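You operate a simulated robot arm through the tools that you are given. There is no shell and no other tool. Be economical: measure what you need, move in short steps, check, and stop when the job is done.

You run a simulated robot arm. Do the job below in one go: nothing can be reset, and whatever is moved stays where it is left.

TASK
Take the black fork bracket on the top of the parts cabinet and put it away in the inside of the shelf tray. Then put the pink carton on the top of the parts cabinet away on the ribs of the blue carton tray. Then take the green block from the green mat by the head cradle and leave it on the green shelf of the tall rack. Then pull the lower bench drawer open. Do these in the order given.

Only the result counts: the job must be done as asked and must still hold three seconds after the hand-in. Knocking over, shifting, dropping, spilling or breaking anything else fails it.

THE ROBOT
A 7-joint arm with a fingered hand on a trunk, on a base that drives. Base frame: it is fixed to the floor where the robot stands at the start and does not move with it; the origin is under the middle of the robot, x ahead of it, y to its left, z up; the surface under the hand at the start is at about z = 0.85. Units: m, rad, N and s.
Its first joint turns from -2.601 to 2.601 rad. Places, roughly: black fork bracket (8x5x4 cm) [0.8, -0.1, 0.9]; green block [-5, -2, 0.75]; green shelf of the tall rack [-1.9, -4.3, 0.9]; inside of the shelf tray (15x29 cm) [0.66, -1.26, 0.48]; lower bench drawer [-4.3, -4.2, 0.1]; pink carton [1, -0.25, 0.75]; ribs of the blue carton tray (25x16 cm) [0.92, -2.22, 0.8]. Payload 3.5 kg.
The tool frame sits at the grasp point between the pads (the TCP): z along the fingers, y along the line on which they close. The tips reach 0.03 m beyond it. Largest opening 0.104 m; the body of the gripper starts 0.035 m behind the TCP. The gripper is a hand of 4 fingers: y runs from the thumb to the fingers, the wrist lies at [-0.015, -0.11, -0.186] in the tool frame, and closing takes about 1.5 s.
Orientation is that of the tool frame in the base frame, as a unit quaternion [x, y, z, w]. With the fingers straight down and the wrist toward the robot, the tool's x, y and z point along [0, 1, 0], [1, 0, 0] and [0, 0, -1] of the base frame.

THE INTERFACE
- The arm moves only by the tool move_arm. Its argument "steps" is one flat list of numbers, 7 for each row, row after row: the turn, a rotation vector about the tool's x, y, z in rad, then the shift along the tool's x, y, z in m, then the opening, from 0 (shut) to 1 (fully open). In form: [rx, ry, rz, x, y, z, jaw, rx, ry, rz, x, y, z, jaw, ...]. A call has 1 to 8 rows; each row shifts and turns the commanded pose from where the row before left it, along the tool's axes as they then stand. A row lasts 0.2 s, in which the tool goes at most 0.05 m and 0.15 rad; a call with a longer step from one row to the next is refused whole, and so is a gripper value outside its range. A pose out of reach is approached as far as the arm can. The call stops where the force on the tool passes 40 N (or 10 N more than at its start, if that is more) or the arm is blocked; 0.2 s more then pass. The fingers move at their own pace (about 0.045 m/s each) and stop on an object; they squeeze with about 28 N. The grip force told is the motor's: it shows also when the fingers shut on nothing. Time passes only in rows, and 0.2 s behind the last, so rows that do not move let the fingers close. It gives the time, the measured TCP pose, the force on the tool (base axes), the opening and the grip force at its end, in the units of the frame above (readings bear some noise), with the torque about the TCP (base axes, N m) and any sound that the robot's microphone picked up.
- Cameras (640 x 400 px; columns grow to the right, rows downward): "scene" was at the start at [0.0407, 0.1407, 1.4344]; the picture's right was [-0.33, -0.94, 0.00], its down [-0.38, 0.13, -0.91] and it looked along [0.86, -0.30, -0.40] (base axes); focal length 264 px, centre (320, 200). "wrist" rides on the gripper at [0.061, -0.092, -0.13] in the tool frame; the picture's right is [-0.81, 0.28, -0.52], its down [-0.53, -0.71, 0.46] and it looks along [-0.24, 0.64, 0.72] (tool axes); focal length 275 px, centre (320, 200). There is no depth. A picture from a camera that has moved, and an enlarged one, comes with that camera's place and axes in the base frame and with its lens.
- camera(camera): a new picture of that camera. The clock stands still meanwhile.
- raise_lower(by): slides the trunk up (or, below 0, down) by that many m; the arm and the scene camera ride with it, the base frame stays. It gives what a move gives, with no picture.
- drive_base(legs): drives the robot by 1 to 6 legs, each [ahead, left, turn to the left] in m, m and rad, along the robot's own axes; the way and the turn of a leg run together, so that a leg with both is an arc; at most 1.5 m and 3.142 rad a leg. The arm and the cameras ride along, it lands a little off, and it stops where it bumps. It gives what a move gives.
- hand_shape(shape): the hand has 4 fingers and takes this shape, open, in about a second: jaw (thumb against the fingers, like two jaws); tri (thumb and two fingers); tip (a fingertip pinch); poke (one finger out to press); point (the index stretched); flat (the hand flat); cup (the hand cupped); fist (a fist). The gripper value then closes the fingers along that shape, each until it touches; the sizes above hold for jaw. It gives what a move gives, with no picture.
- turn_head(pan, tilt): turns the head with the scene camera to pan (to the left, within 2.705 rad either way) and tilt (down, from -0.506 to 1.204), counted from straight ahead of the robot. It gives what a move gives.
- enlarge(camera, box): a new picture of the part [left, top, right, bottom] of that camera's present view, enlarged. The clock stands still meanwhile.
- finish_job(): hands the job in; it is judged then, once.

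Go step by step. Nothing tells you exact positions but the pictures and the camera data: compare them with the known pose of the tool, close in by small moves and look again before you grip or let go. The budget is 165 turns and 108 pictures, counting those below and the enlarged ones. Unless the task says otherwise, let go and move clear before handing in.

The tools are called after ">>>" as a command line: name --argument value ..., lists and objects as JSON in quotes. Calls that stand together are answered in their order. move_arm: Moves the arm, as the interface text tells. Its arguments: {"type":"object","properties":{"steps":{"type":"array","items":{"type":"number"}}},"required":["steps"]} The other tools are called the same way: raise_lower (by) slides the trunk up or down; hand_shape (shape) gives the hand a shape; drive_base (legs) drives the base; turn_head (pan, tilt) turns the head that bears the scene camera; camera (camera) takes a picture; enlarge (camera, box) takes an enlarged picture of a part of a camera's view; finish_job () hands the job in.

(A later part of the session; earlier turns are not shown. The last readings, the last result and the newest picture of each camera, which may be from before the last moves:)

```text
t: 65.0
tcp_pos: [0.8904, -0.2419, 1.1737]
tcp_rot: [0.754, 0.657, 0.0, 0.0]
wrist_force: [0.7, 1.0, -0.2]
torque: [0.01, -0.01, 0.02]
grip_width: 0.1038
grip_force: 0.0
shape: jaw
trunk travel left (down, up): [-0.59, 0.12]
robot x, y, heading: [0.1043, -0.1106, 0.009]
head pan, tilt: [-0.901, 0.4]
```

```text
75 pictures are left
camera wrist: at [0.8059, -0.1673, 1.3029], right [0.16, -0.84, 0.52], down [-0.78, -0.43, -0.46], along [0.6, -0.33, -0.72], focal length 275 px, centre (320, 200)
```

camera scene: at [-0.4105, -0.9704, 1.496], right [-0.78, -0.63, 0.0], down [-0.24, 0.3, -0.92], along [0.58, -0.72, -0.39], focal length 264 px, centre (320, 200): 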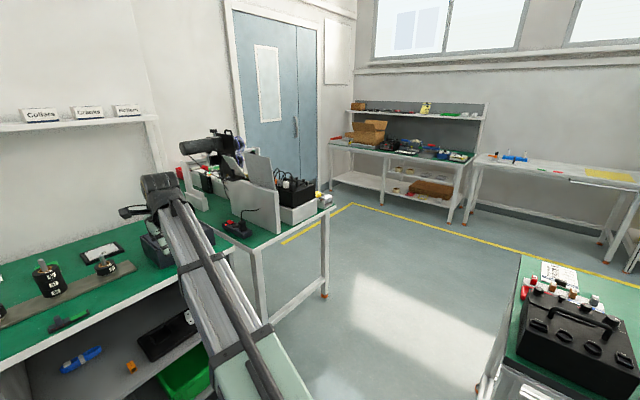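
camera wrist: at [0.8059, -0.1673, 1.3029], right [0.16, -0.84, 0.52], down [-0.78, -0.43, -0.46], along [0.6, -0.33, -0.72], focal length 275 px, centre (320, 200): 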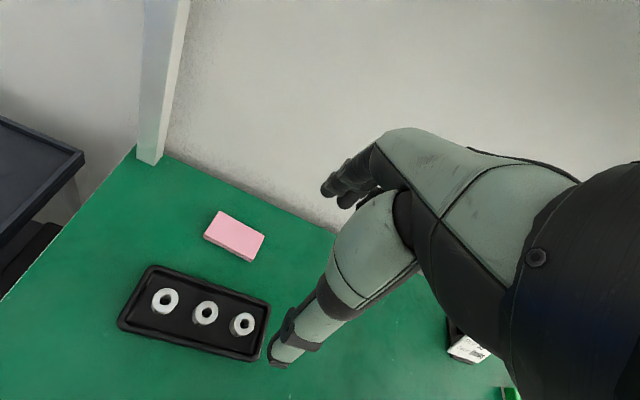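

The carton lies at about [1.014, -0.227]. To keep the forearm above the mesh box I'll raise the trunk fully, then move over and descend.

>>> raise_lower --by 0.11

>>> move_arm --steps '[0, 0, 0, 0.0107, 0.0403, 0, 1, 0, 0, 0, 0.0107, 0.0403, 0, 1, 0, 0, 0, 0.0107, 0.0403, 0, 1, 0, 0, 0, 0, 0, 0.048, 1, 0, 0, 0, 0, 0, 0.048, 1, 0, 0, 0, 0, 0, 0.048, 1, 0, 0, 0, 0, 0, 0.048, 1, 0, 0, 0, 0, 0, 0.048, 1]'

>>> camera --camera "wrist"

>>> turn_head --pan 0.0 --tilt 0.6

>>> camera --camera "scene"

```text
t: 66.4
tcp_pos: [0.8901, -0.2415, 1.283]
tcp_rot: [0.754, 0.657, 0.0, 0.001]
wrist_force: [0.6, -0.7, 0.3]
torque: [0.01, 0.0, 0.02]
grip_width: 0.1039
grip_force: 0.0
shape: jaw
trunk travel left (down, up): [-0.7, 0.01]
robot x, y, heading: [0.1035, -0.1127, 0.0]
head pan, tilt: [-0.901, 0.4]
```

```text
t: 67.1
tcp_pos: [0.9877, -0.2303, 1.2764]
tcp_rot: [0.754, 0.657, -0.007, -0.006]
wrist_force: [-0.7, 0.0, -4.2]
torque: [0.09, 0.0, 0.02]
grip_width: 0.1036
grip_force: 0.1
shape: jaw
trunk travel left (down, up): [-0.7, 0.01]
robot x, y, heading: [0.1039, -0.1148, 0.003]
head pan, tilt: [-0.901, 0.4]
stopped in row 3: the force on the tool passed its limit at 60 N (the readings are from after the stop); the commanded pose is now the measured one
```

```text
74 pictures are left
camera wrist: at [0.9069, -0.157, 1.4073], right [0.17, -0.84, 0.51], down [-0.79, -0.43, -0.44], along [0.59, -0.33, -0.74], focal length 275 px, centre (320, 200)
```

wrist: 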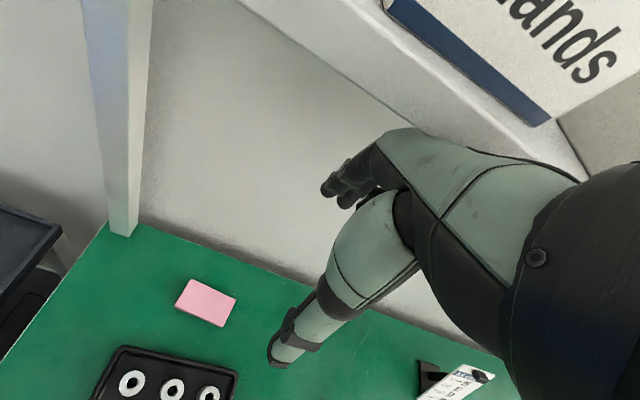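

```text
t: 68.3
tcp_pos: [0.9886, -0.2309, 1.2756]
tcp_rot: [0.755, 0.656, -0.006, -0.006]
wrist_force: [-5.1, -0.9, -11.5]
torque: [0.23, -0.33, -0.04]
grip_width: 0.1037
grip_force: 0.0
shape: jaw
trunk travel left (down, up): [-0.7, 0.01]
robot x, y, heading: [0.1052, -0.1153, -0.001]
head pan, tilt: [0.0, 0.6]
```

```text
73 pictures are left
camera scene: at [0.146, 0.0567, 1.6677], right [0.0, -1.0, 0.0], down [-0.56, 0.0, -0.83], along [0.83, 0.0, -0.56], focal length 264 px, centre (320, 200)
```

scene: 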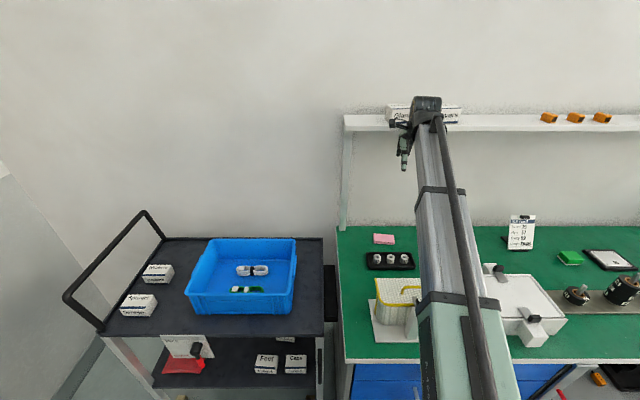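

I touched the wall shelf with the top of the wrist — too high there. I'll back off, descend first, then check that the shelf's boxes are unmoved.

>>> move_arm --steps '[0, 0, 0, 0, -0.02, 0.01, 1, 0, 0, 0, 0, -0.04, 0, 1, 0, 0, 0, 0, -0.04, 0, 1]'

>>> camera --camera "wrist"

>>> enlarge --camera "scene" --box '[330, 80, 490, 180]'

```text
t: 69.1
tcp_pos: [0.8877, -0.2159, 1.2695]
tcp_rot: [0.755, 0.656, -0.006, -0.005]
wrist_force: [-0.8, -0.7, -0.5]
torque: [0.02, 0.0, 0.0]
grip_width: 0.1037
grip_force: 0.1
shape: jaw
trunk travel left (down, up): [-0.7, 0.01]
robot x, y, heading: [0.1065, -0.1151, -0.0]
head pan, tilt: [0.0, 0.6]
```

```text
72 pictures are left
camera wrist: at [0.8064, -0.1424, 1.4], right [0.17, -0.84, 0.51], down [-0.79, -0.43, -0.44], along [0.59, -0.33, -0.73], focal length 275 px, centre (320, 200)
```

wrist: 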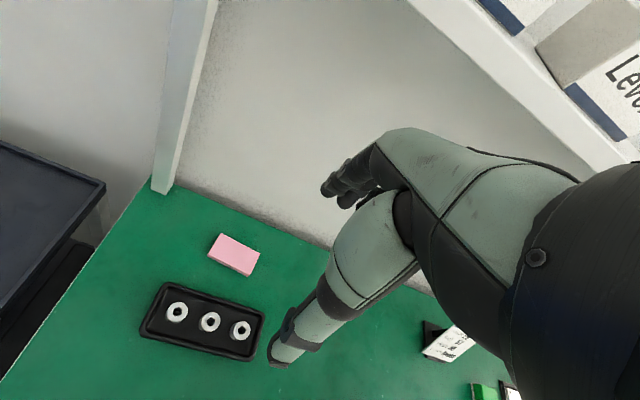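

```text
4.00 times, centred on (410, 130) of scene
camera zoom: at [0.145, 0.0571, 1.6678], right [0.0, -1.0, 0.0], down [-0.56, 0.0, -0.83], along [0.83, 0.0, -0.56], focal length 1054 px, centre (-40, 480)
```

zoom: 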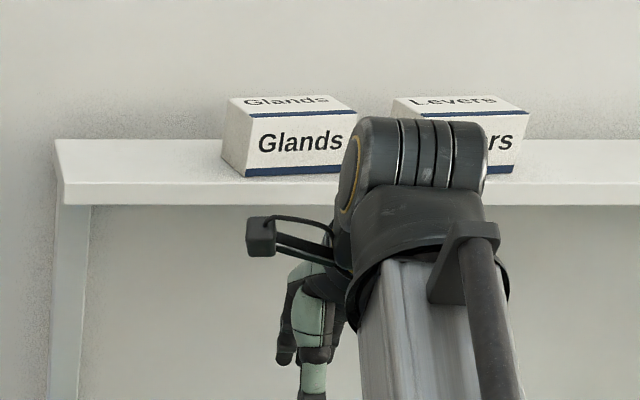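

The shelf boxes are where they were. I'll descend first here, then move in under the shelf.

>>> move_arm --steps '[0, 0, 0, 0, 0, 0.05, 1, 0, 0, 0, 0, 0, 0.05, 1, 0, 0, 0, 0, 0, 0.05, 1, 0, 0, 0, 0, 0, 0.05, 1, 0, 0, 0, 0.002, 0.042, 0, 1, 0, 0, 0, 0.002, 0.042, 0, 1, 0, 0, 0, 0.002, 0.042, 0, 1, 0, 0, 0, 0, 0, 0.045, 1]'

>>> camera --camera "wrist"

>>> camera --camera "scene"

```text
t: 70.9
tcp_pos: [1.0105, -0.2281, 1.0212]
tcp_rot: [0.754, 0.656, -0.005, -0.006]
wrist_force: [-0.2, 0.4, -0.4]
torque: [-0.02, -0.01, -0.01]
grip_width: 0.1039
grip_force: 0.0
shape: jaw
trunk travel left (down, up): [-0.7, 0.01]
robot x, y, heading: [0.1002, -0.1163, 0.002]
head pan, tilt: [0.0, 0.6]
```

```text
70 pictures are left
camera wrist: at [0.9292, -0.1543, 1.1525], right [0.17, -0.84, 0.51], down [-0.79, -0.43, -0.44], along [0.59, -0.33, -0.73], focal length 275 px, centre (320, 200)
```

wrist: 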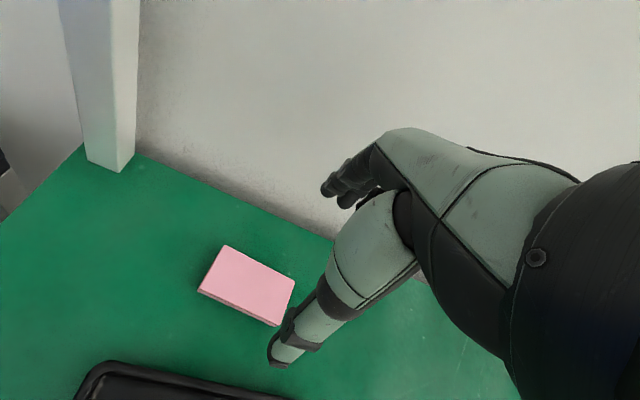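

```text
69 pictures are left
camera scene: at [0.1457, 0.0571, 1.6678], right [0.0, -1.0, 0.0], down [-0.56, 0.0, -0.83], along [0.83, 0.0, -0.56], focal length 264 px, centre (320, 200)
```

scene: 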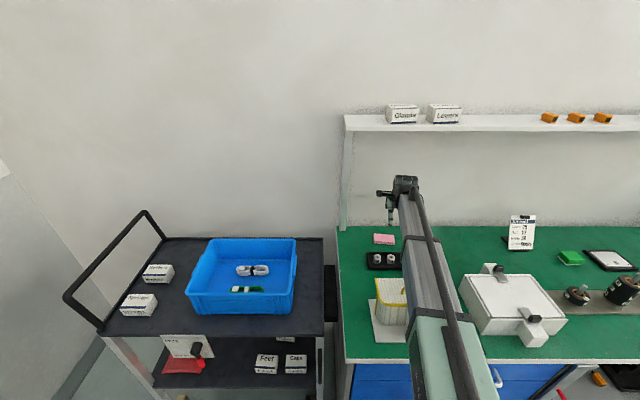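

Aligned over the carton. Descending to grip height.

>>> move_arm --steps '[0, 0, 0, 0.003, 0.006, 0.045, 1, 0, 0, 0, 0, 0, 0.045, 1, 0, 0, 0, 0, 0, 0.03, 1, 0, 0, 0, 0, 0, 0.014, 1]'

>>> camera --camera "wrist"

```text
t: 71.9
tcp_pos: [1.0153, -0.2263, 0.8865]
tcp_rot: [0.755, 0.656, -0.006, -0.006]
wrist_force: [0.1, 0.4, 0.6]
torque: [-0.02, 0.0, -0.02]
grip_width: 0.1041
grip_force: 0.1
shape: jaw
trunk travel left (down, up): [-0.7, 0.01]
robot x, y, heading: [0.1029, -0.1139, 0.004]
head pan, tilt: [0.0, 0.6]
```

```text
68 pictures are left
camera wrist: at [0.9336, -0.1515, 1.0185], right [0.17, -0.84, 0.51], down [-0.79, -0.43, -0.44], along [0.59, -0.33, -0.73], focal length 275 px, centre (320, 200)
```

wrist: 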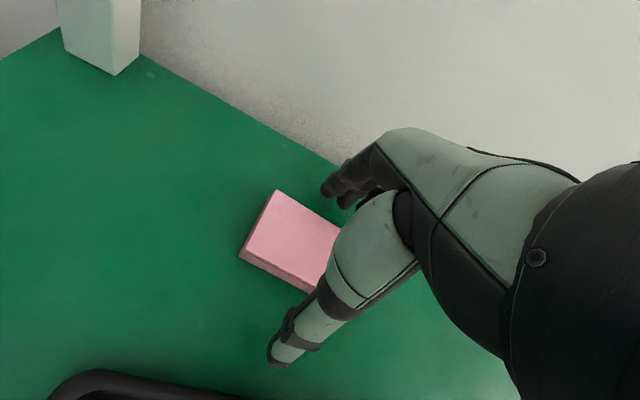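

>>> move_arm --steps '[0, 0, 0, 0, 0, 0.003, 1, 0, 0, 0, 0, 0, 0, 0, 0, 0, 0, 0, 0, 0, 0, 0, 0, 0, 0, 0, 0, 0, 0, 0, 0, 0, 0, 0, 0, 0, 0, 0, 0, 0, 0, 0, 0, 0, 0, 0, 0, 0, 0, 0, 0, 0, 0, 0, 0, 0]'

>>> move_arm --steps '[0, 0, 0, 0, 0, 0, 0, 0, 0, 0, 0, 0, -0.01, 0, 0, 0, 0, 0, 0, -0.03, 0]'

>>> camera --camera "wrist"

```text
t: 73.7
tcp_pos: [1.0148, -0.2263, 0.8847]
tcp_rot: [0.755, 0.656, -0.005, -0.005]
wrist_force: [0.6, -0.7, -0.1]
torque: [0.0, 0.0, -0.01]
grip_width: 0.0443
grip_force: 28.0
shape: jaw
trunk travel left (down, up): [-0.7, 0.01]
robot x, y, heading: [0.1059, -0.1165, 0.008]
head pan, tilt: [0.0, 0.6]
```

```text
t: 74.5
tcp_pos: [1.0155, -0.2263, 0.9244]
tcp_rot: [0.755, 0.656, -0.006, -0.005]
wrist_force: [-0.4, 0.6, 0.2]
torque: [0.01, -0.01, 0.0]
grip_width: 0.0442
grip_force: 28.0
shape: jaw
trunk travel left (down, up): [-0.7, 0.01]
robot x, y, heading: [0.1023, -0.1163, 0.002]
head pan, tilt: [0.0, 0.6]
```

```text
67 pictures are left
camera wrist: at [0.9336, -0.1522, 1.0553], right [0.17, -0.84, 0.51], down [-0.79, -0.43, -0.44], along [0.59, -0.33, -0.73], focal length 275 px, centre (320, 200)
```

wrist: 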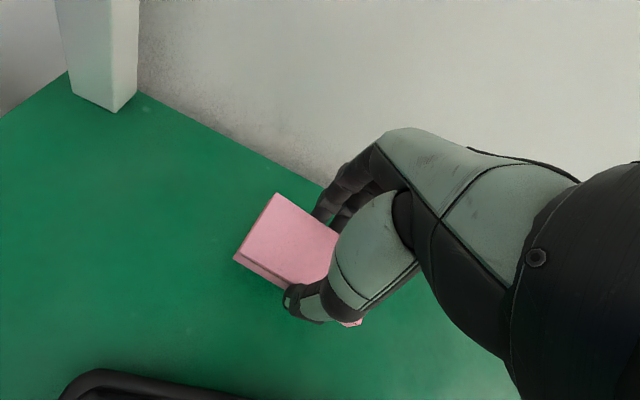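

Carton gripped and lifted. I'll retract from under the shelf, raise, back off, and go look at the second bench with the blue carton tray.

>>> move_arm --steps '[0, 0, 0, 0, 0, -0.045, 0, 0, 0, 0, 0, 0, -0.045, 0, 0, 0, 0, 0, -0.045, 0, 0, 0, 0, 0, 0, -0.045, 0, 0, 0, 0, 0, 0, -0.045, -0.03, 0, 0, 0, 0, 0, -0.045, -0.045, 0, 0, 0, 0, 0, -0.045, -0.045, 0, 0, 0, 0, 0, -0.045, 0, 0]'

>>> drive_base --legs '[[-0.35, 0, 0], [0, -0.95, 0]]'

>>> turn_head --pan -0.95 --tilt 0.4

>>> camera --camera "scene"

```text
refused: row 5 steps farther than a row can; nothing moved
```

```text
t: 76.4
tcp_pos: [0.7491, -0.2246, 0.9275]
tcp_rot: [0.754, 0.657, 0.0, 0.001]
wrist_force: [6.5, -0.7, -2.3]
torque: [-0.02, 0.11, -0.01]
grip_width: 0.0427
grip_force: 28.1
shape: jaw
trunk travel left (down, up): [-0.7, 0.01]
robot x, y, heading: [-0.1715, -0.118, -0.004]
head pan, tilt: [0.0, 0.6]
stopped in leg 1: the force on the tool passed its limit at 68 N (the readings are from after the stop); the commanded pose is now the measured one
```

```text
t: 77.7
tcp_pos: [0.7469, -0.2253, 0.9262]
tcp_rot: [0.755, 0.656, 0.001, -0.001]
wrist_force: [10.5, -0.3, 0.0]
torque: [0.03, 0.37, -0.09]
grip_width: 0.0425
grip_force: 27.5
shape: jaw
trunk travel left (down, up): [-0.7, 0.01]
robot x, y, heading: [-0.1691, -0.1178, 0.003]
head pan, tilt: [-0.949, 0.4]
```

```text
66 pictures are left
camera scene: at [-0.1621, -0.0191, 1.686], right [-0.81, -0.59, 0.0], down [-0.23, 0.32, -0.92], along [0.54, -0.75, -0.39], focal length 264 px, centre (320, 200)
```

scene: 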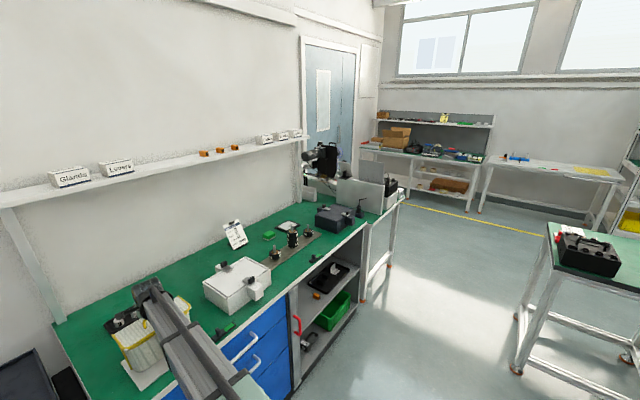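

The lift was refused but the drive ran, so the hand came back low and met the mesh box. I must see the state before moving.

>>> camera --camera "wrist"

>>> turn_head --pan 0.0 --tilt 0.75

>>> enlarge --camera "scene" --box '[280, 120, 520, 280]'

```text
65 pictures are left
camera wrist: at [0.6644, -0.1514, 1.0567], right [0.16, -0.84, 0.52], down [-0.78, -0.43, -0.46], along [0.6, -0.33, -0.73], focal length 275 px, centre (320, 200)
```

wrist: 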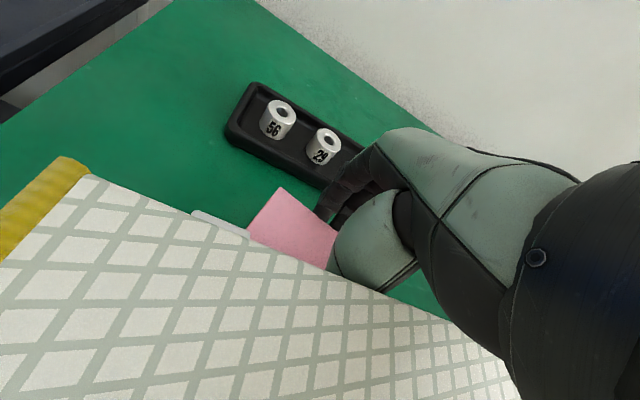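

```text
t: 78.9
tcp_pos: [0.7478, -0.2267, 0.9265]
tcp_rot: [0.755, 0.656, 0.001, -0.001]
wrist_force: [13.3, -0.5, 3.0]
torque: [0.02, 0.6, -0.12]
grip_width: 0.0426
grip_force: 28.0
shape: jaw
trunk travel left (down, up): [-0.7, 0.01]
robot x, y, heading: [-0.1732, -0.116, 0.007]
head pan, tilt: [0.0, 0.75]
```

```text
2.50 times, centred on (400, 200) of scene
camera zoom: at [-0.1336, 0.0562, 1.6549], right [0.0, -1.0, 0.0], down [-0.68, 0.0, -0.73], along [0.73, 0.0, -0.68], focal length 659 px, centre (120, 200)
```

zoom: 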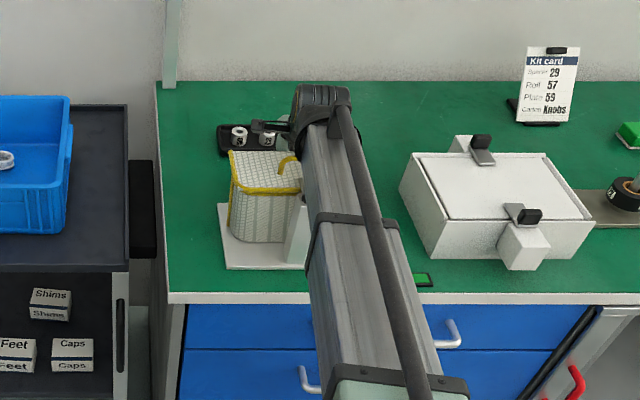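

The mesh box plate corner still measures [0.712, -0.117], unchanged. I'll ease forward off it, then rise straight up.

>>> move_arm --steps '[0, 0, 0, 0, 0.015, 0, 0, 0, 0, 0, 0, 0.015, 0, 0, 0, 0, 0, 0, 0, -0.04, 0, 0, 0, 0, 0, 0, -0.045, 0, 0, 0, 0, 0, 0, -0.045, 0, 0, 0, 0, 0, 0, -0.045, 0, 0, 0, 0, 0, 0, -0.045, 0, 0, 0, 0, 0, 0, -0.045, 0]'

>>> camera --camera "wrist"

>>> enlarge --camera "scene" --box '[280, 120, 520, 280]'

```text
t: 80.7
tcp_pos: [0.7763, -0.2297, 1.1936]
tcp_rot: [0.755, 0.656, 0.0, -0.001]
wrist_force: [0.6, -0.1, 0.6]
torque: [0.03, 0.02, -0.01]
grip_width: 0.043
grip_force: 27.7
shape: jaw
trunk travel left (down, up): [-0.7, 0.01]
robot x, y, heading: [-0.1702, -0.1169, 0.003]
head pan, tilt: [0.0, 0.75]
```

```text
63 pictures are left
camera wrist: at [0.6931, -0.1558, 1.3228], right [0.16, -0.84, 0.52], down [-0.78, -0.43, -0.46], along [0.6, -0.33, -0.73], focal length 275 px, centre (320, 200)
```

wrist: 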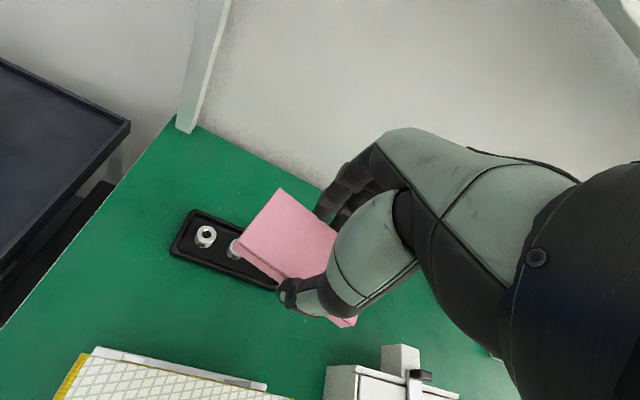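

```text
2.50 times, centred on (400, 200) of scene
camera zoom: at [-0.1353, 0.0564, 1.6548], right [0.0, -1.0, 0.0], down [-0.68, 0.0, -0.73], along [0.73, 0.0, -0.68], focal length 659 px, centre (120, 200)
```

zoom: 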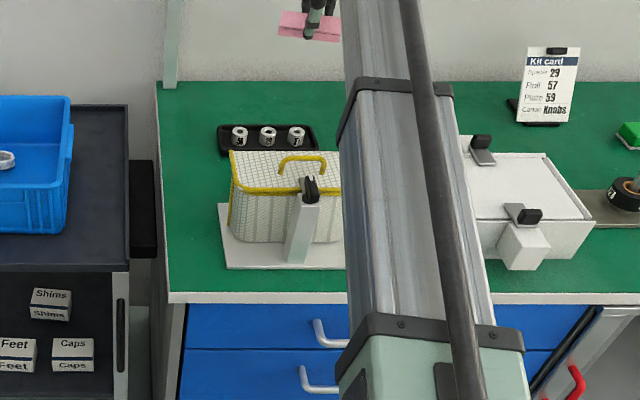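

Everything stands as before and the carton is still held. Now strafing toward the second bench.

>>> drive_base --legs '[[0, -0.9, 0]]'

>>> turn_head --pan -0.9 --tilt 0.5

>>> camera --camera "scene"

```text
t: 85.5
tcp_pos: [0.7805, -1.1373, 1.1918]
tcp_rot: [0.755, 0.655, 0.0, -0.001]
wrist_force: [-1.1, -0.4, 0.0]
torque: [-0.01, 0.02, -0.02]
grip_width: 0.0432
grip_force: 27.5
shape: jaw
trunk travel left (down, up): [-0.7, 0.01]
robot x, y, heading: [-0.1694, -1.0255, -0.001]
head pan, tilt: [0.0, 0.75]
```

```text
t: 86.7
tcp_pos: [0.7783, -1.1362, 1.1912]
tcp_rot: [0.755, 0.655, 0.001, -0.001]
wrist_force: [-0.7, 0.0, 0.4]
torque: [0.01, 0.0, 0.01]
grip_width: 0.0432
grip_force: 28.2
shape: jaw
trunk travel left (down, up): [-0.7, 0.01]
robot x, y, heading: [-0.1669, -1.0189, -0.001]
head pan, tilt: [-0.901, 0.499]
```

```text
61 pictures are left
camera scene: at [-0.1578, -0.9212, 1.6768], right [-0.78, -0.62, 0.0], down [-0.3, 0.37, -0.88], along [0.55, -0.69, -0.48], focal length 264 px, centre (320, 200)
```

scene: 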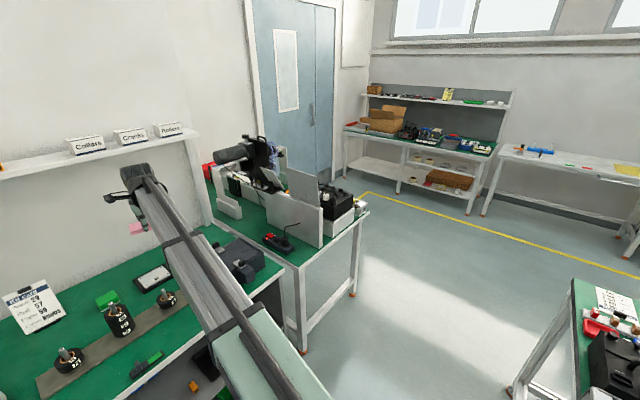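

>>> enlarge --camera "scene" --box '[190, 120, 390, 300]'

```text
2.22 times, centred on (290, 210) of scene
camera zoom: at [-0.1578, -0.9212, 1.6768], right [-0.78, -0.62, 0.0], down [-0.3, 0.37, -0.88], along [0.55, -0.69, -0.48], focal length 586 px, centre (387, 178)
```

zoom: 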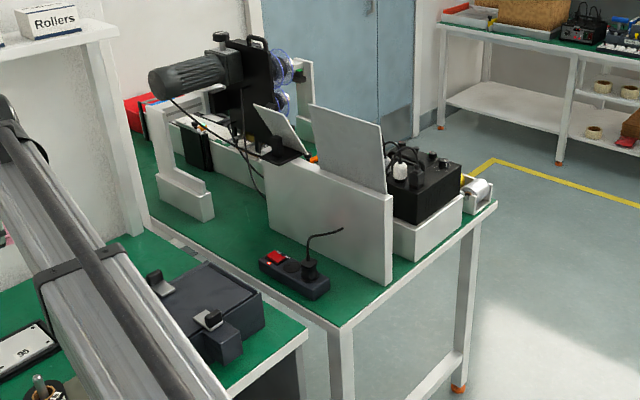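

The blue carton tray is hidden behind the machine panels at the far end of bench 2, so I'll need to approach from its far side. First I check my own base's footprint for the aisle.

>>> turn_head --pan -2.3 --tilt 1.1

>>> camera --camera "scene"

>>> turn_head --pan 2.0 --tilt 1.1

>>> camera --camera "scene"

```text
t: 88.2
tcp_pos: [0.7788, -1.137, 1.1927]
tcp_rot: [0.755, 0.655, 0.001, 0.0]
wrist_force: [-1.0, -0.4, -0.5]
torque: [0.01, -0.01, 0.03]
grip_width: 0.0429
grip_force: 28.1
shape: jaw
trunk travel left (down, up): [-0.7, 0.01]
robot x, y, heading: [-0.17, -1.019, 0.003]
head pan, tilt: [-2.3, 1.1]
```

```text
59 pictures are left
camera scene: at [-0.2565, -0.8973, 1.6291], right [-0.75, 0.66, 0.0], down [0.59, 0.67, -0.45], along [-0.3, -0.34, -0.89], focal length 264 px, centre (320, 200)
```

scene: 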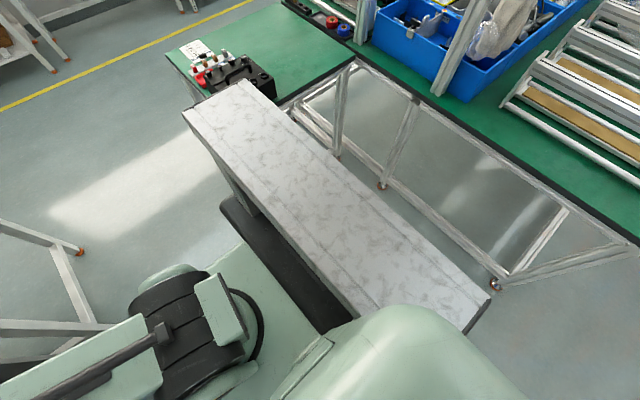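

```text
t: 91.7
tcp_pos: [0.7815, -1.1374, 1.1928]
tcp_rot: [0.755, 0.656, 0.0, 0.0]
wrist_force: [0.3, -0.5, 0.8]
torque: [0.02, 0.01, -0.02]
grip_width: 0.0431
grip_force: 28.1
shape: jaw
trunk travel left (down, up): [-0.7, 0.01]
robot x, y, heading: [-0.1656, -1.022, 0.002]
head pan, tilt: [2.0, 1.1]
```

```text
58 pictures are left
camera scene: at [-0.2409, -0.7927, 1.6291], right [0.91, 0.42, 0.0], down [0.37, -0.81, -0.45], along [-0.19, 0.41, -0.89], focal length 264 px, centre (320, 200)
```

scene: 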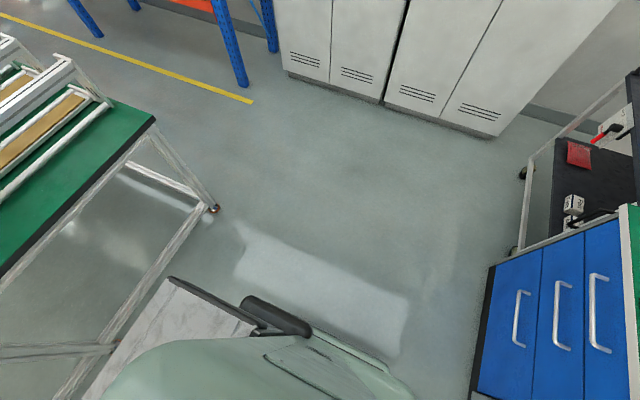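

The base reaches well to the right rear, so I'll strafe through the aisle facing the benches. First I raise the hand to about 1.34 and pull it in, so it clears the panels (tops about 1.1).

>>> move_arm --steps '[0, 0, 0, 0, 0, -0.049, 0, 0, 0, 0, 0, 0, -0.049, 0, 0, 0, 0, 0, 0, -0.049, 0, 0, 0, 0, 0, -0.049, 0, 0, 0, 0, 0, 0, -0.049, 0, 0, 0, 0, 0, 0, -0.049, 0, 0, 0, 0, 0, 0, -0.049, 0, 0, 0, 0, 0, 0, -0.049, 0, 0]'

>>> turn_head --pan -1.2 --tilt 0.7

>>> camera --camera "scene"

```text
t: 93.5
tcp_pos: [0.534, -1.1036, 1.3417]
tcp_rot: [0.755, 0.656, 0.001, 0.0]
wrist_force: [-0.1, -0.3, -0.6]
torque: [0.05, 0.0, 0.0]
grip_width: 0.0428
grip_force: 27.6
shape: jaw
trunk travel left (down, up): [-0.7, 0.01]
robot x, y, heading: [-0.1661, -1.0224, -0.003]
head pan, tilt: [2.0, 1.1]
```

```text
t: 96.2
tcp_pos: [0.5367, -1.1033, 1.3422]
tcp_rot: [0.755, 0.655, 0.001, 0.0]
wrist_force: [1.0, 0.6, -0.9]
torque: [-0.02, 0.02, -0.03]
grip_width: 0.0429
grip_force: 28.2
shape: jaw
trunk travel left (down, up): [-0.7, 0.01]
robot x, y, heading: [-0.1648, -1.0197, -0.002]
head pan, tilt: [-1.201, 0.7]
```

```text
57 pictures are left
camera scene: at [-0.1836, -0.9291, 1.6591], right [-0.93, -0.36, 0.0], down [-0.23, 0.6, -0.76], along [0.28, -0.71, -0.64], focal length 264 px, centre (320, 200)
```

scene: 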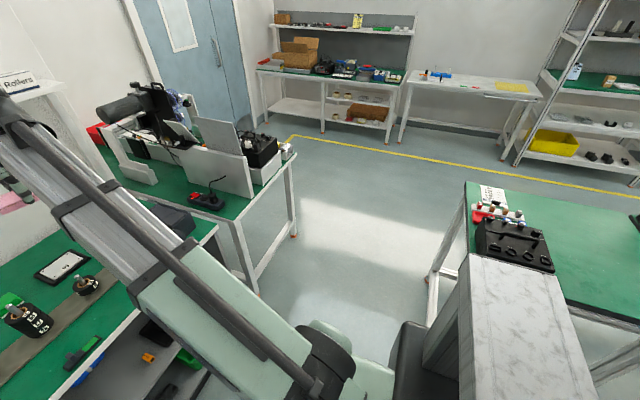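

>>> drive_base --legs '[[0.24, 0, 0], [0, -0.7, 0]]'

>>> turn_head --pan -0.7 --tilt 0.7

>>> camera --camera "scene"

```text
t: 101.4
tcp_pos: [0.78, -1.8026, 1.3406]
tcp_rot: [0.752, 0.659, 0.001, -0.001]
wrist_force: [-0.3, 0.1, 0.7]
torque: [-0.02, -0.04, -0.01]
grip_width: 0.0434
grip_force: 28.1
shape: jaw
trunk travel left (down, up): [-0.7, 0.01]
robot x, y, heading: [0.0768, -1.7243, 0.011]
head pan, tilt: [-1.201, 0.7]
```

```text
t: 102.3
tcp_pos: [0.7807, -1.8021, 1.3412]
tcp_rot: [0.752, 0.66, 0.0, 0.0]
wrist_force: [0.8, -0.6, -0.4]
torque: [-0.01, 0.01, 0.01]
grip_width: 0.0429
grip_force: 28.1
shape: jaw
trunk travel left (down, up): [-0.7, 0.01]
robot x, y, heading: [0.0746, -1.7301, 0.013]
head pan, tilt: [-0.7, 0.7]
```

```text
56 pictures are left
camera scene: at [0.0927, -1.6095, 1.6591], right [-0.64, -0.77, 0.0], down [-0.5, 0.41, -0.76], along [0.59, -0.49, -0.64], focal length 264 px, centre (320, 200)
```

scene: 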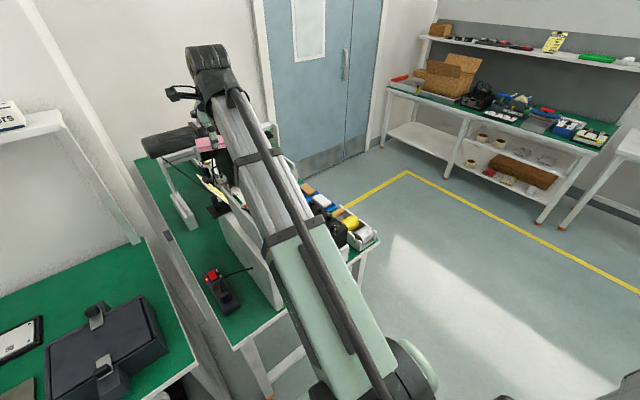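

>>> drive_base --legs '[[0, -0.55, -0.01]]'

>>> turn_head --pan 0.15 --tilt 0.75

>>> camera --camera "scene"

>>> camera --camera "wrist"

```text
t: 105.5
tcp_pos: [0.7848, -2.355, 1.3409]
tcp_rot: [0.754, 0.657, 0.0, 0.0]
wrist_force: [0.7, -0.1, -0.3]
torque: [0.01, 0.01, -0.01]
grip_width: 0.0429
grip_force: 28.1
shape: jaw
trunk travel left (down, up): [-0.7, 0.01]
robot x, y, heading: [0.0806, -2.2743, 0.009]
head pan, tilt: [-0.7, 0.7]
```

```text
t: 106.7
tcp_pos: [0.7853, -2.3538, 1.3411]
tcp_rot: [0.754, 0.657, 0.0, 0.0]
wrist_force: [-0.3, 0.1, -0.6]
torque: [0.04, -0.01, -0.01]
grip_width: 0.0431
grip_force: 28.0
shape: jaw
trunk travel left (down, up): [-0.7, 0.01]
robot x, y, heading: [0.0808, -2.2763, 0.005]
head pan, tilt: [0.15, 0.75]
```

```text
55 pictures are left
camera scene: at [0.1149, -2.0904, 1.6549], right [0.16, -0.99, 0.0], down [-0.67, -0.11, -0.73], along [0.72, 0.11, -0.68], focal length 264 px, centre (320, 200)
```

scene: 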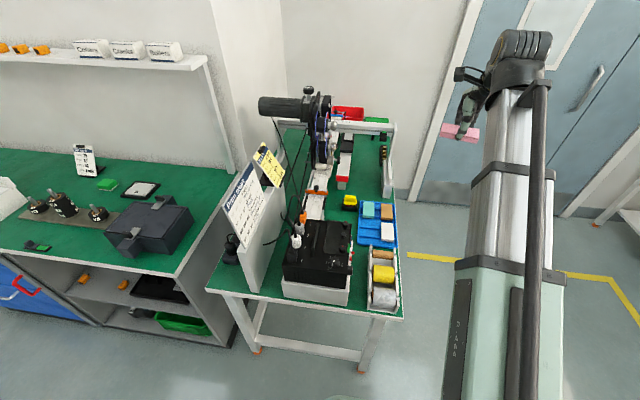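

```text
54 pictures are left
camera wrist: at [0.701, -2.28, 1.4714], right [0.16, -0.84, 0.52], down [-0.78, -0.43, -0.46], along [0.6, -0.33, -0.73], focal length 275 px, centre (320, 200)
```

wrist: 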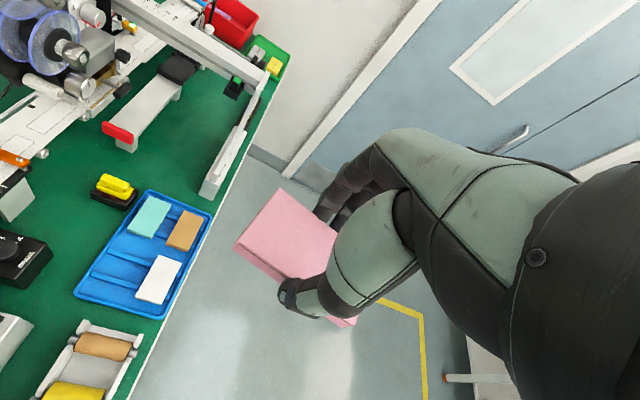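

The blue tray is visible with three cartons and one free quarter. Zooming in.

>>> enlarge --camera "wrist" --box '[60, 170, 240, 330]'

>>> enlarge --camera "scene" --box '[330, 180, 420, 320]'

```text
2.50 times, centred on (150, 250) of wrist
camera zoom: at [0.701, -2.28, 1.4714], right [0.16, -0.84, 0.52], down [-0.78, -0.43, -0.46], along [0.6, -0.33, -0.73], focal length 688 px, centre (745, 75)
```

zoom: 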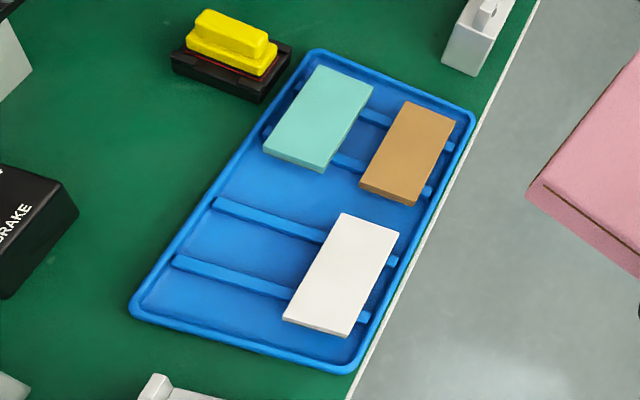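

```text
2.86 times, centred on (375, 250) of scene
camera zoom: at [0.1149, -2.0904, 1.6549], right [0.16, -0.99, 0.0], down [-0.67, -0.11, -0.73], along [0.72, 0.11, -0.68], focal length 753 px, centre (163, 57)
```

zoom: 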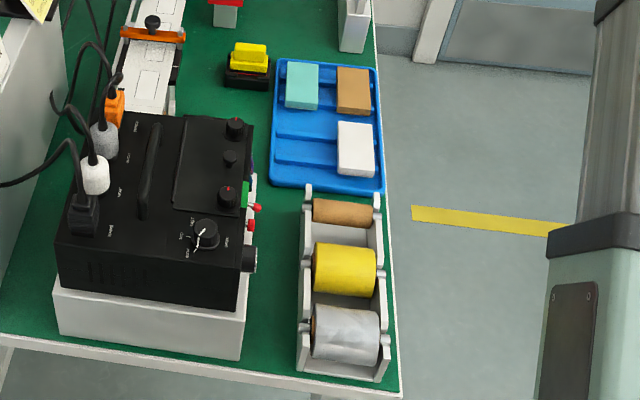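

The free slot is the near-left one on ribs at x≈0.834 and 0.883; target centre about [0.86, -2.189], long side along x. I'll rotate the hand so the wrist goes to the free (-y) side.

>>> move_arm --steps '[0, 0, -0.15, 0, 0, 0, 0, 0, 0, -0.15, 0, 0, 0, 0, 0, 0, -0.15, 0, 0, 0, 0, 0, 0, -0.15, 0, 0, 0, 0, 0, 0, -0.15, 0, 0, 0, 0, 0, 0, -0.15, 0, 0, 0, 0, 0, 0, -0.15, 0, 0, 0, 0, 0, 0, -0.15, 0, 0, 0, 0]'

>>> move_arm --steps '[0, 0, -0.15, 0, 0, 0, 0, 0, 0, -0.15, 0, 0, 0, 0, 0, 0, -0.15, 0, 0, 0, 0, 0, 0, -0.05, 0, 0, 0, 0]'

>>> camera --camera "wrist"

```text
t: 108.5
tcp_pos: [0.784, -2.355, 1.3413]
tcp_rot: [0.25, 0.968, 0.001, -0.001]
wrist_force: [-0.1, -0.7, 0.5]
torque: [-0.01, -0.04, -0.01]
grip_width: 0.043
grip_force: 28.3
shape: jaw
trunk travel left (down, up): [-0.7, 0.01]
robot x, y, heading: [0.0816, -2.2742, 0.005]
head pan, tilt: [0.15, 0.75]
```

```text
t: 108.8
tcp_pos: [0.7871, -2.353, 1.342]
tcp_rot: [0.211, 0.978, 0.003, 0.0]
wrist_force: [34.4, -29.1, 24.8]
torque: [2.32, 7.43, 5.34]
grip_width: 0.0429
grip_force: 28.1
shape: jaw
trunk travel left (down, up): [-0.7, 0.01]
robot x, y, heading: [0.0808, -2.2758, 0.011]
head pan, tilt: [0.15, 0.75]
stopped in row 1: the force on the tool passed its limit at 162 N (the readings are from after the stop); the commanded pose is now the measured one
```

```text
51 pictures are left
camera wrist: at [0.6917, -2.4117, 1.4712], right [0.85, -0.09, 0.52], down [0.19, -0.87, -0.46], along [0.49, 0.49, -0.72], focal length 275 px, centre (320, 200)
```

wrist: 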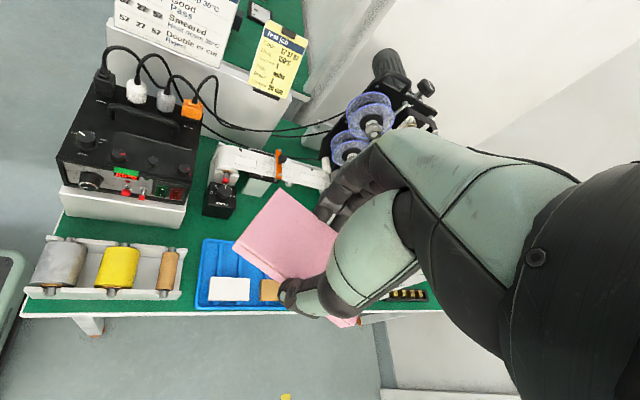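

The hand met its own forearm at the end of that turn. I'll back off slightly and get the remaining yaw by turning the base about 0.5 rad left.

>>> move_arm --steps '[0, 0, 0.08, 0, 0, 0, 0, 0, 0, 0, 0, 0, 0, 0]'

>>> drive_base --legs '[[0.05, -0.217, 0], [0, 0, 0.49]]'

>>> camera --camera "wrist"

```text
t: 109.1
tcp_pos: [0.7858, -2.3529, 1.3416]
tcp_rot: [0.213, 0.977, 0.003, 0.0]
wrist_force: [17.4, -2.6, 7.6]
torque: [-0.04, 3.12, 1.38]
grip_width: 0.043
grip_force: 28.3
shape: jaw
trunk travel left (down, up): [-0.7, 0.01]
robot x, y, heading: [0.0799, -2.2767, 0.009]
head pan, tilt: [0.15, 0.75]
stopped in row 1: the force on the tool passed its limit at 96 N (the readings are from after the stop); the commanded pose is now the measured one
```

```text
t: 112.2
tcp_pos: [0.7894, -2.2264, 1.3399]
tcp_rot: [-0.033, 0.999, 0.002, -0.002]
wrist_force: [21.2, 2.5, 9.7]
torque: [-1.47, 3.51, 2.05]
grip_width: 0.0429
grip_force: 27.9
shape: jaw
trunk travel left (down, up): [-0.7, 0.01]
robot x, y, heading: [0.1323, -2.4931, 0.504]
head pan, tilt: [0.15, 0.75]
```

```text
50 pictures are left
camera wrist: at [0.734, -2.322, 1.4713], right [0.79, 0.33, 0.52], down [0.58, -0.67, -0.46], along [0.2, 0.66, -0.72], focal length 275 px, centre (320, 200)
```

wrist: 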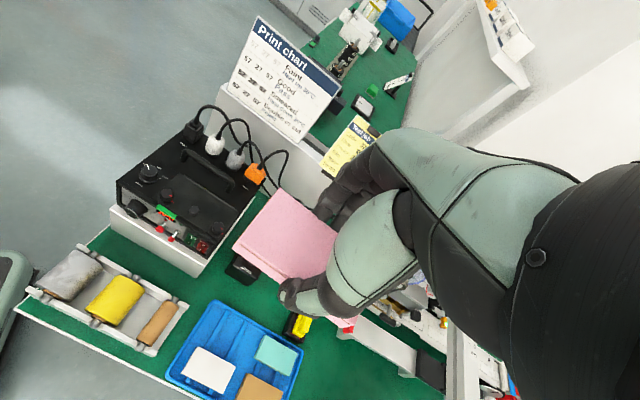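

Still lightly jammed against the forearm. Moving outward and down toward the tray should free it.

>>> move_arm --steps '[0, 0, 0, -0.02, 0.01, 0.02, 0, 0, 0, 0, -0.02, 0.01, 0.02, 0, 0, 0, 0, -0.02, 0.01, 0.02, 0]'

```text
t: 113.0
tcp_pos: [0.8488, -2.1925, 1.2807]
tcp_rot: [-0.032, 0.999, 0.002, -0.001]
wrist_force: [-0.5, -0.2, 0.0]
torque: [-0.02, -0.02, -0.02]
grip_width: 0.0431
grip_force: 28.2
shape: jaw
trunk travel left (down, up): [-0.7, 0.01]
robot x, y, heading: [0.1322, -2.4927, 0.501]
head pan, tilt: [0.15, 0.75]
```

Freed. Square up the yaw and descend over the slot.

>>> move_arm --steps '[0, 0, 0.066, -0.011, 0.003, 0, 0, 0, 0, 0, 0, 0, 0.045, 0, 0, 0, 0, 0, 0, 0.045, 0, 0, 0, 0, 0, 0, 0.045, 0, 0, 0, 0, 0, 0, 0.045, 0, 0, 0, 0, 0, 0, 0.045, 0]'

>>> camera --camera "wrist"

>>> turn_head --pan -0.1 --tilt 0.8

>>> camera --camera "scene"

```text
t: 114.4
tcp_pos: [0.86, -2.1872, 1.0568]
tcp_rot: [0.0, 1.0, 0.002, -0.001]
wrist_force: [-1.0, -0.1, -0.4]
torque: [-0.02, -0.01, -0.01]
grip_width: 0.0428
grip_force: 28.3
shape: jaw
trunk travel left (down, up): [-0.7, 0.01]
robot x, y, heading: [0.1336, -2.493, 0.499]
head pan, tilt: [0.15, 0.75]
```

```text
49 pictures are left
camera wrist: at [0.7971, -2.2783, 1.1859], right [0.81, 0.27, 0.52], down [0.53, -0.71, -0.46], along [0.24, 0.65, -0.72], focal length 275 px, centre (320, 200)
```

wrist: 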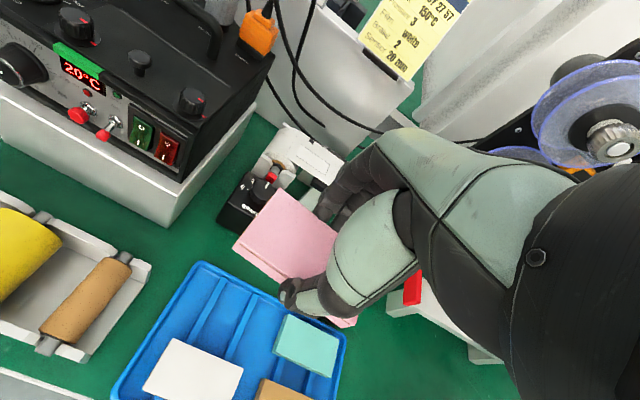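

```text
t: 115.2
tcp_pos: [0.8579, -2.1869, 1.0565]
tcp_rot: [0.0, 1.0, 0.001, -0.002]
wrist_force: [0.6, 0.1, -1.4]
torque: [0.0, 0.02, 0.02]
grip_width: 0.0431
grip_force: 27.8
shape: jaw
trunk travel left (down, up): [-0.7, 0.01]
robot x, y, heading: [0.1312, -2.4912, 0.502]
head pan, tilt: [-0.099, 0.799]
```

```text
48 pictures are left
camera scene: at [0.0834, -2.3326, 1.6509], right [0.39, -0.92, 0.0], down [-0.66, -0.28, -0.7], along [0.64, 0.27, -0.72], focal length 264 px, centre (320, 200)
```

scene: 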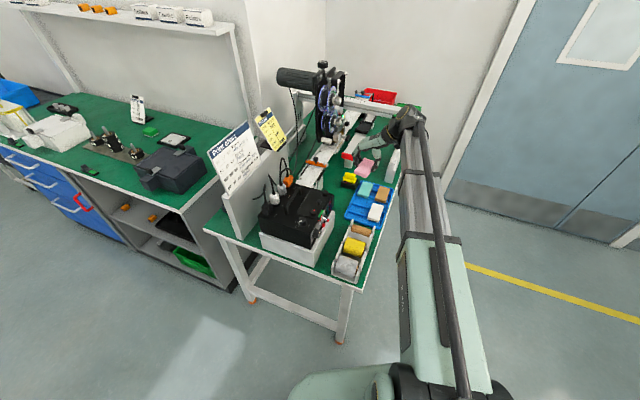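

>>> enlarge --camera "wrist" --box '[210, 170, 390, 340]'

>>> enlarge --camera "scene" --box '[320, 90, 440, 250]'

```text
2.35 times, centred on (300, 255) of wrist
camera zoom: at [0.7968, -2.2783, 1.1867], right [0.81, 0.27, 0.52], down [0.53, -0.71, -0.46], along [0.24, 0.65, -0.72], focal length 648 px, centre (367, 71)
```

zoom: 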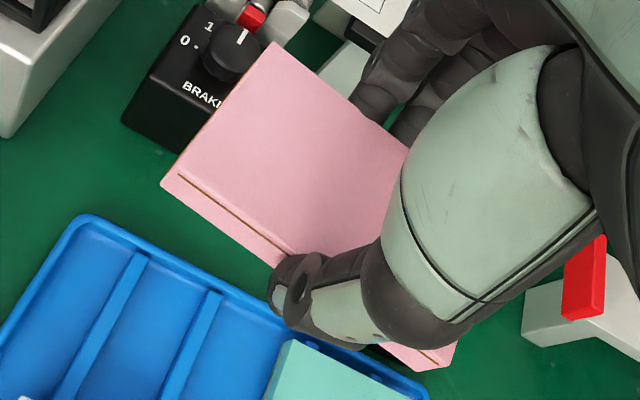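

```text
2.50 times, centred on (380, 170) of scene
camera zoom: at [0.0834, -2.3326, 1.6509], right [0.39, -0.92, 0.0], down [-0.66, -0.28, -0.7], along [0.64, 0.27, -0.72], focal length 659 px, centre (170, 275)
```

zoom: 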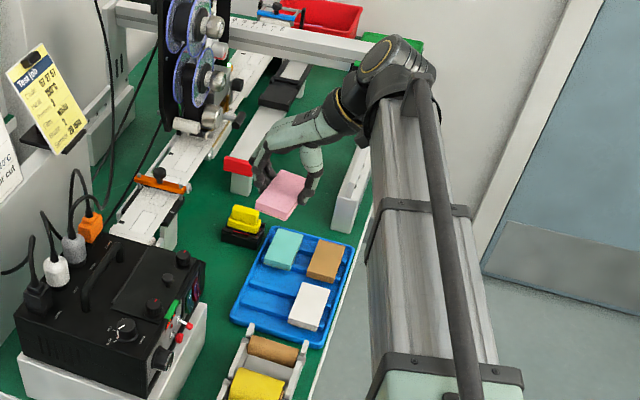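

The carton is level in the hand, centred near [0.856, -2.187]. Descending close to the ribs.

>>> move_arm --steps '[0, 0, 0, -0.003, -0.001, 0.045, 0, 0, 0, 0, 0, 0, 0.045, 0, 0, 0, 0, 0, 0, 0.045, 0, 0, 0, 0, 0, 0, 0.04, 0]'

>>> camera --camera "wrist"

>>> enlarge --camera "scene" --box '[320, 120, 440, 250]'

```text
t: 116.2
tcp_pos: [0.8611, -2.1877, 0.8813]
tcp_rot: [0.001, 1.0, 0.002, -0.001]
wrist_force: [0.5, -0.4, -0.4]
torque: [-0.04, 0.01, -0.01]
grip_width: 0.0431
grip_force: 28.2
shape: jaw
trunk travel left (down, up): [-0.7, 0.01]
robot x, y, heading: [0.1334, -2.4913, 0.5]
head pan, tilt: [-0.099, 0.799]
```

```text
45 pictures are left
camera wrist: at [0.7988, -2.2786, 1.0103], right [0.81, 0.27, 0.52], down [0.53, -0.71, -0.46], along [0.24, 0.65, -0.72], focal length 275 px, centre (320, 200)
```

wrist: 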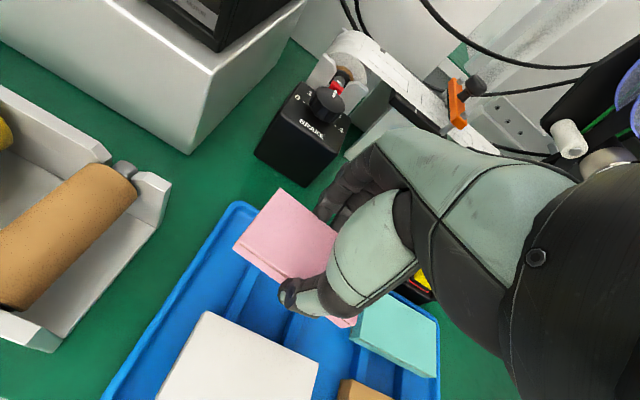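

```text
3.08 times, centred on (380, 185) of scene
camera zoom: at [0.0838, -2.3326, 1.6509], right [0.39, -0.92, 0.0], down [-0.66, -0.28, -0.7], along [0.64, 0.27, -0.72], focal length 811 px, centre (135, 246)
```

zoom: 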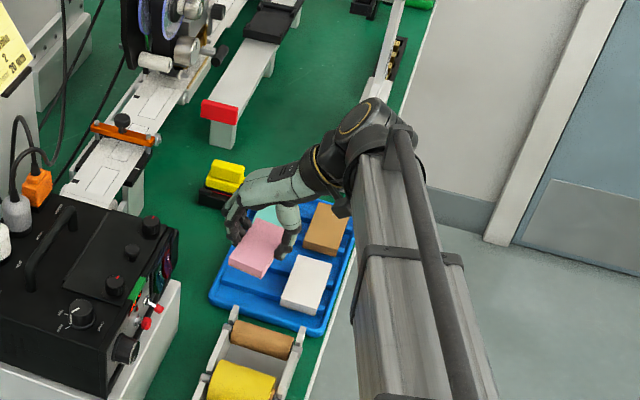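

Alignment fits the free slot, with small gaps either side. I'll nudge 4 mm left and lower gently to contact.

>>> move_arm --steps '[0, 0, 0, 0, 0.004, 0.015, 0, 0, 0, 0, 0, 0, 0.015, 0, 0, 0, 0, 0, 0, 0.007, 0]'

>>> move_arm --steps '[0, 0, 0, 0, 0, 0.004, 0, 0, 0, 0, 0, 0, 0, 0]'

>>> camera --camera "wrist"

```text
t: 117.0
tcp_pos: [0.8624, -2.1832, 0.8453]
tcp_rot: [0.001, 1.0, 0.002, -0.002]
wrist_force: [0.0, 0.5, 0.0]
torque: [-0.01, -0.01, 0.02]
grip_width: 0.043
grip_force: 28.2
shape: jaw
trunk travel left (down, up): [-0.7, 0.01]
robot x, y, heading: [0.1345, -2.4952, 0.503]
head pan, tilt: [-0.099, 0.799]
```

```text
t: 117.6
tcp_pos: [0.8611, -2.1839, 0.8401]
tcp_rot: [0.0, 1.0, 0.002, -0.001]
wrist_force: [0.1, -1.1, -0.5]
torque: [0.0, -0.01, 0.0]
grip_width: 0.0433
grip_force: 27.9
shape: jaw
trunk travel left (down, up): [-0.7, 0.01]
robot x, y, heading: [0.13, -2.4948, 0.5]
head pan, tilt: [-0.099, 0.799]
```

```text
43 pictures are left
camera wrist: at [0.799, -2.2753, 0.9703], right [0.81, 0.27, 0.52], down [0.53, -0.71, -0.46], along [0.24, 0.65, -0.72], focal length 275 px, centre (320, 200)
```

wrist: 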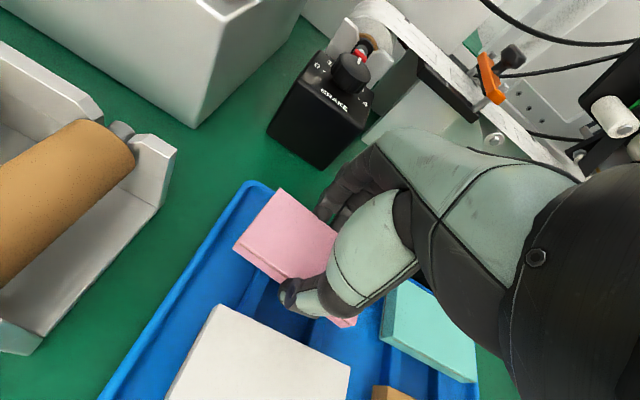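

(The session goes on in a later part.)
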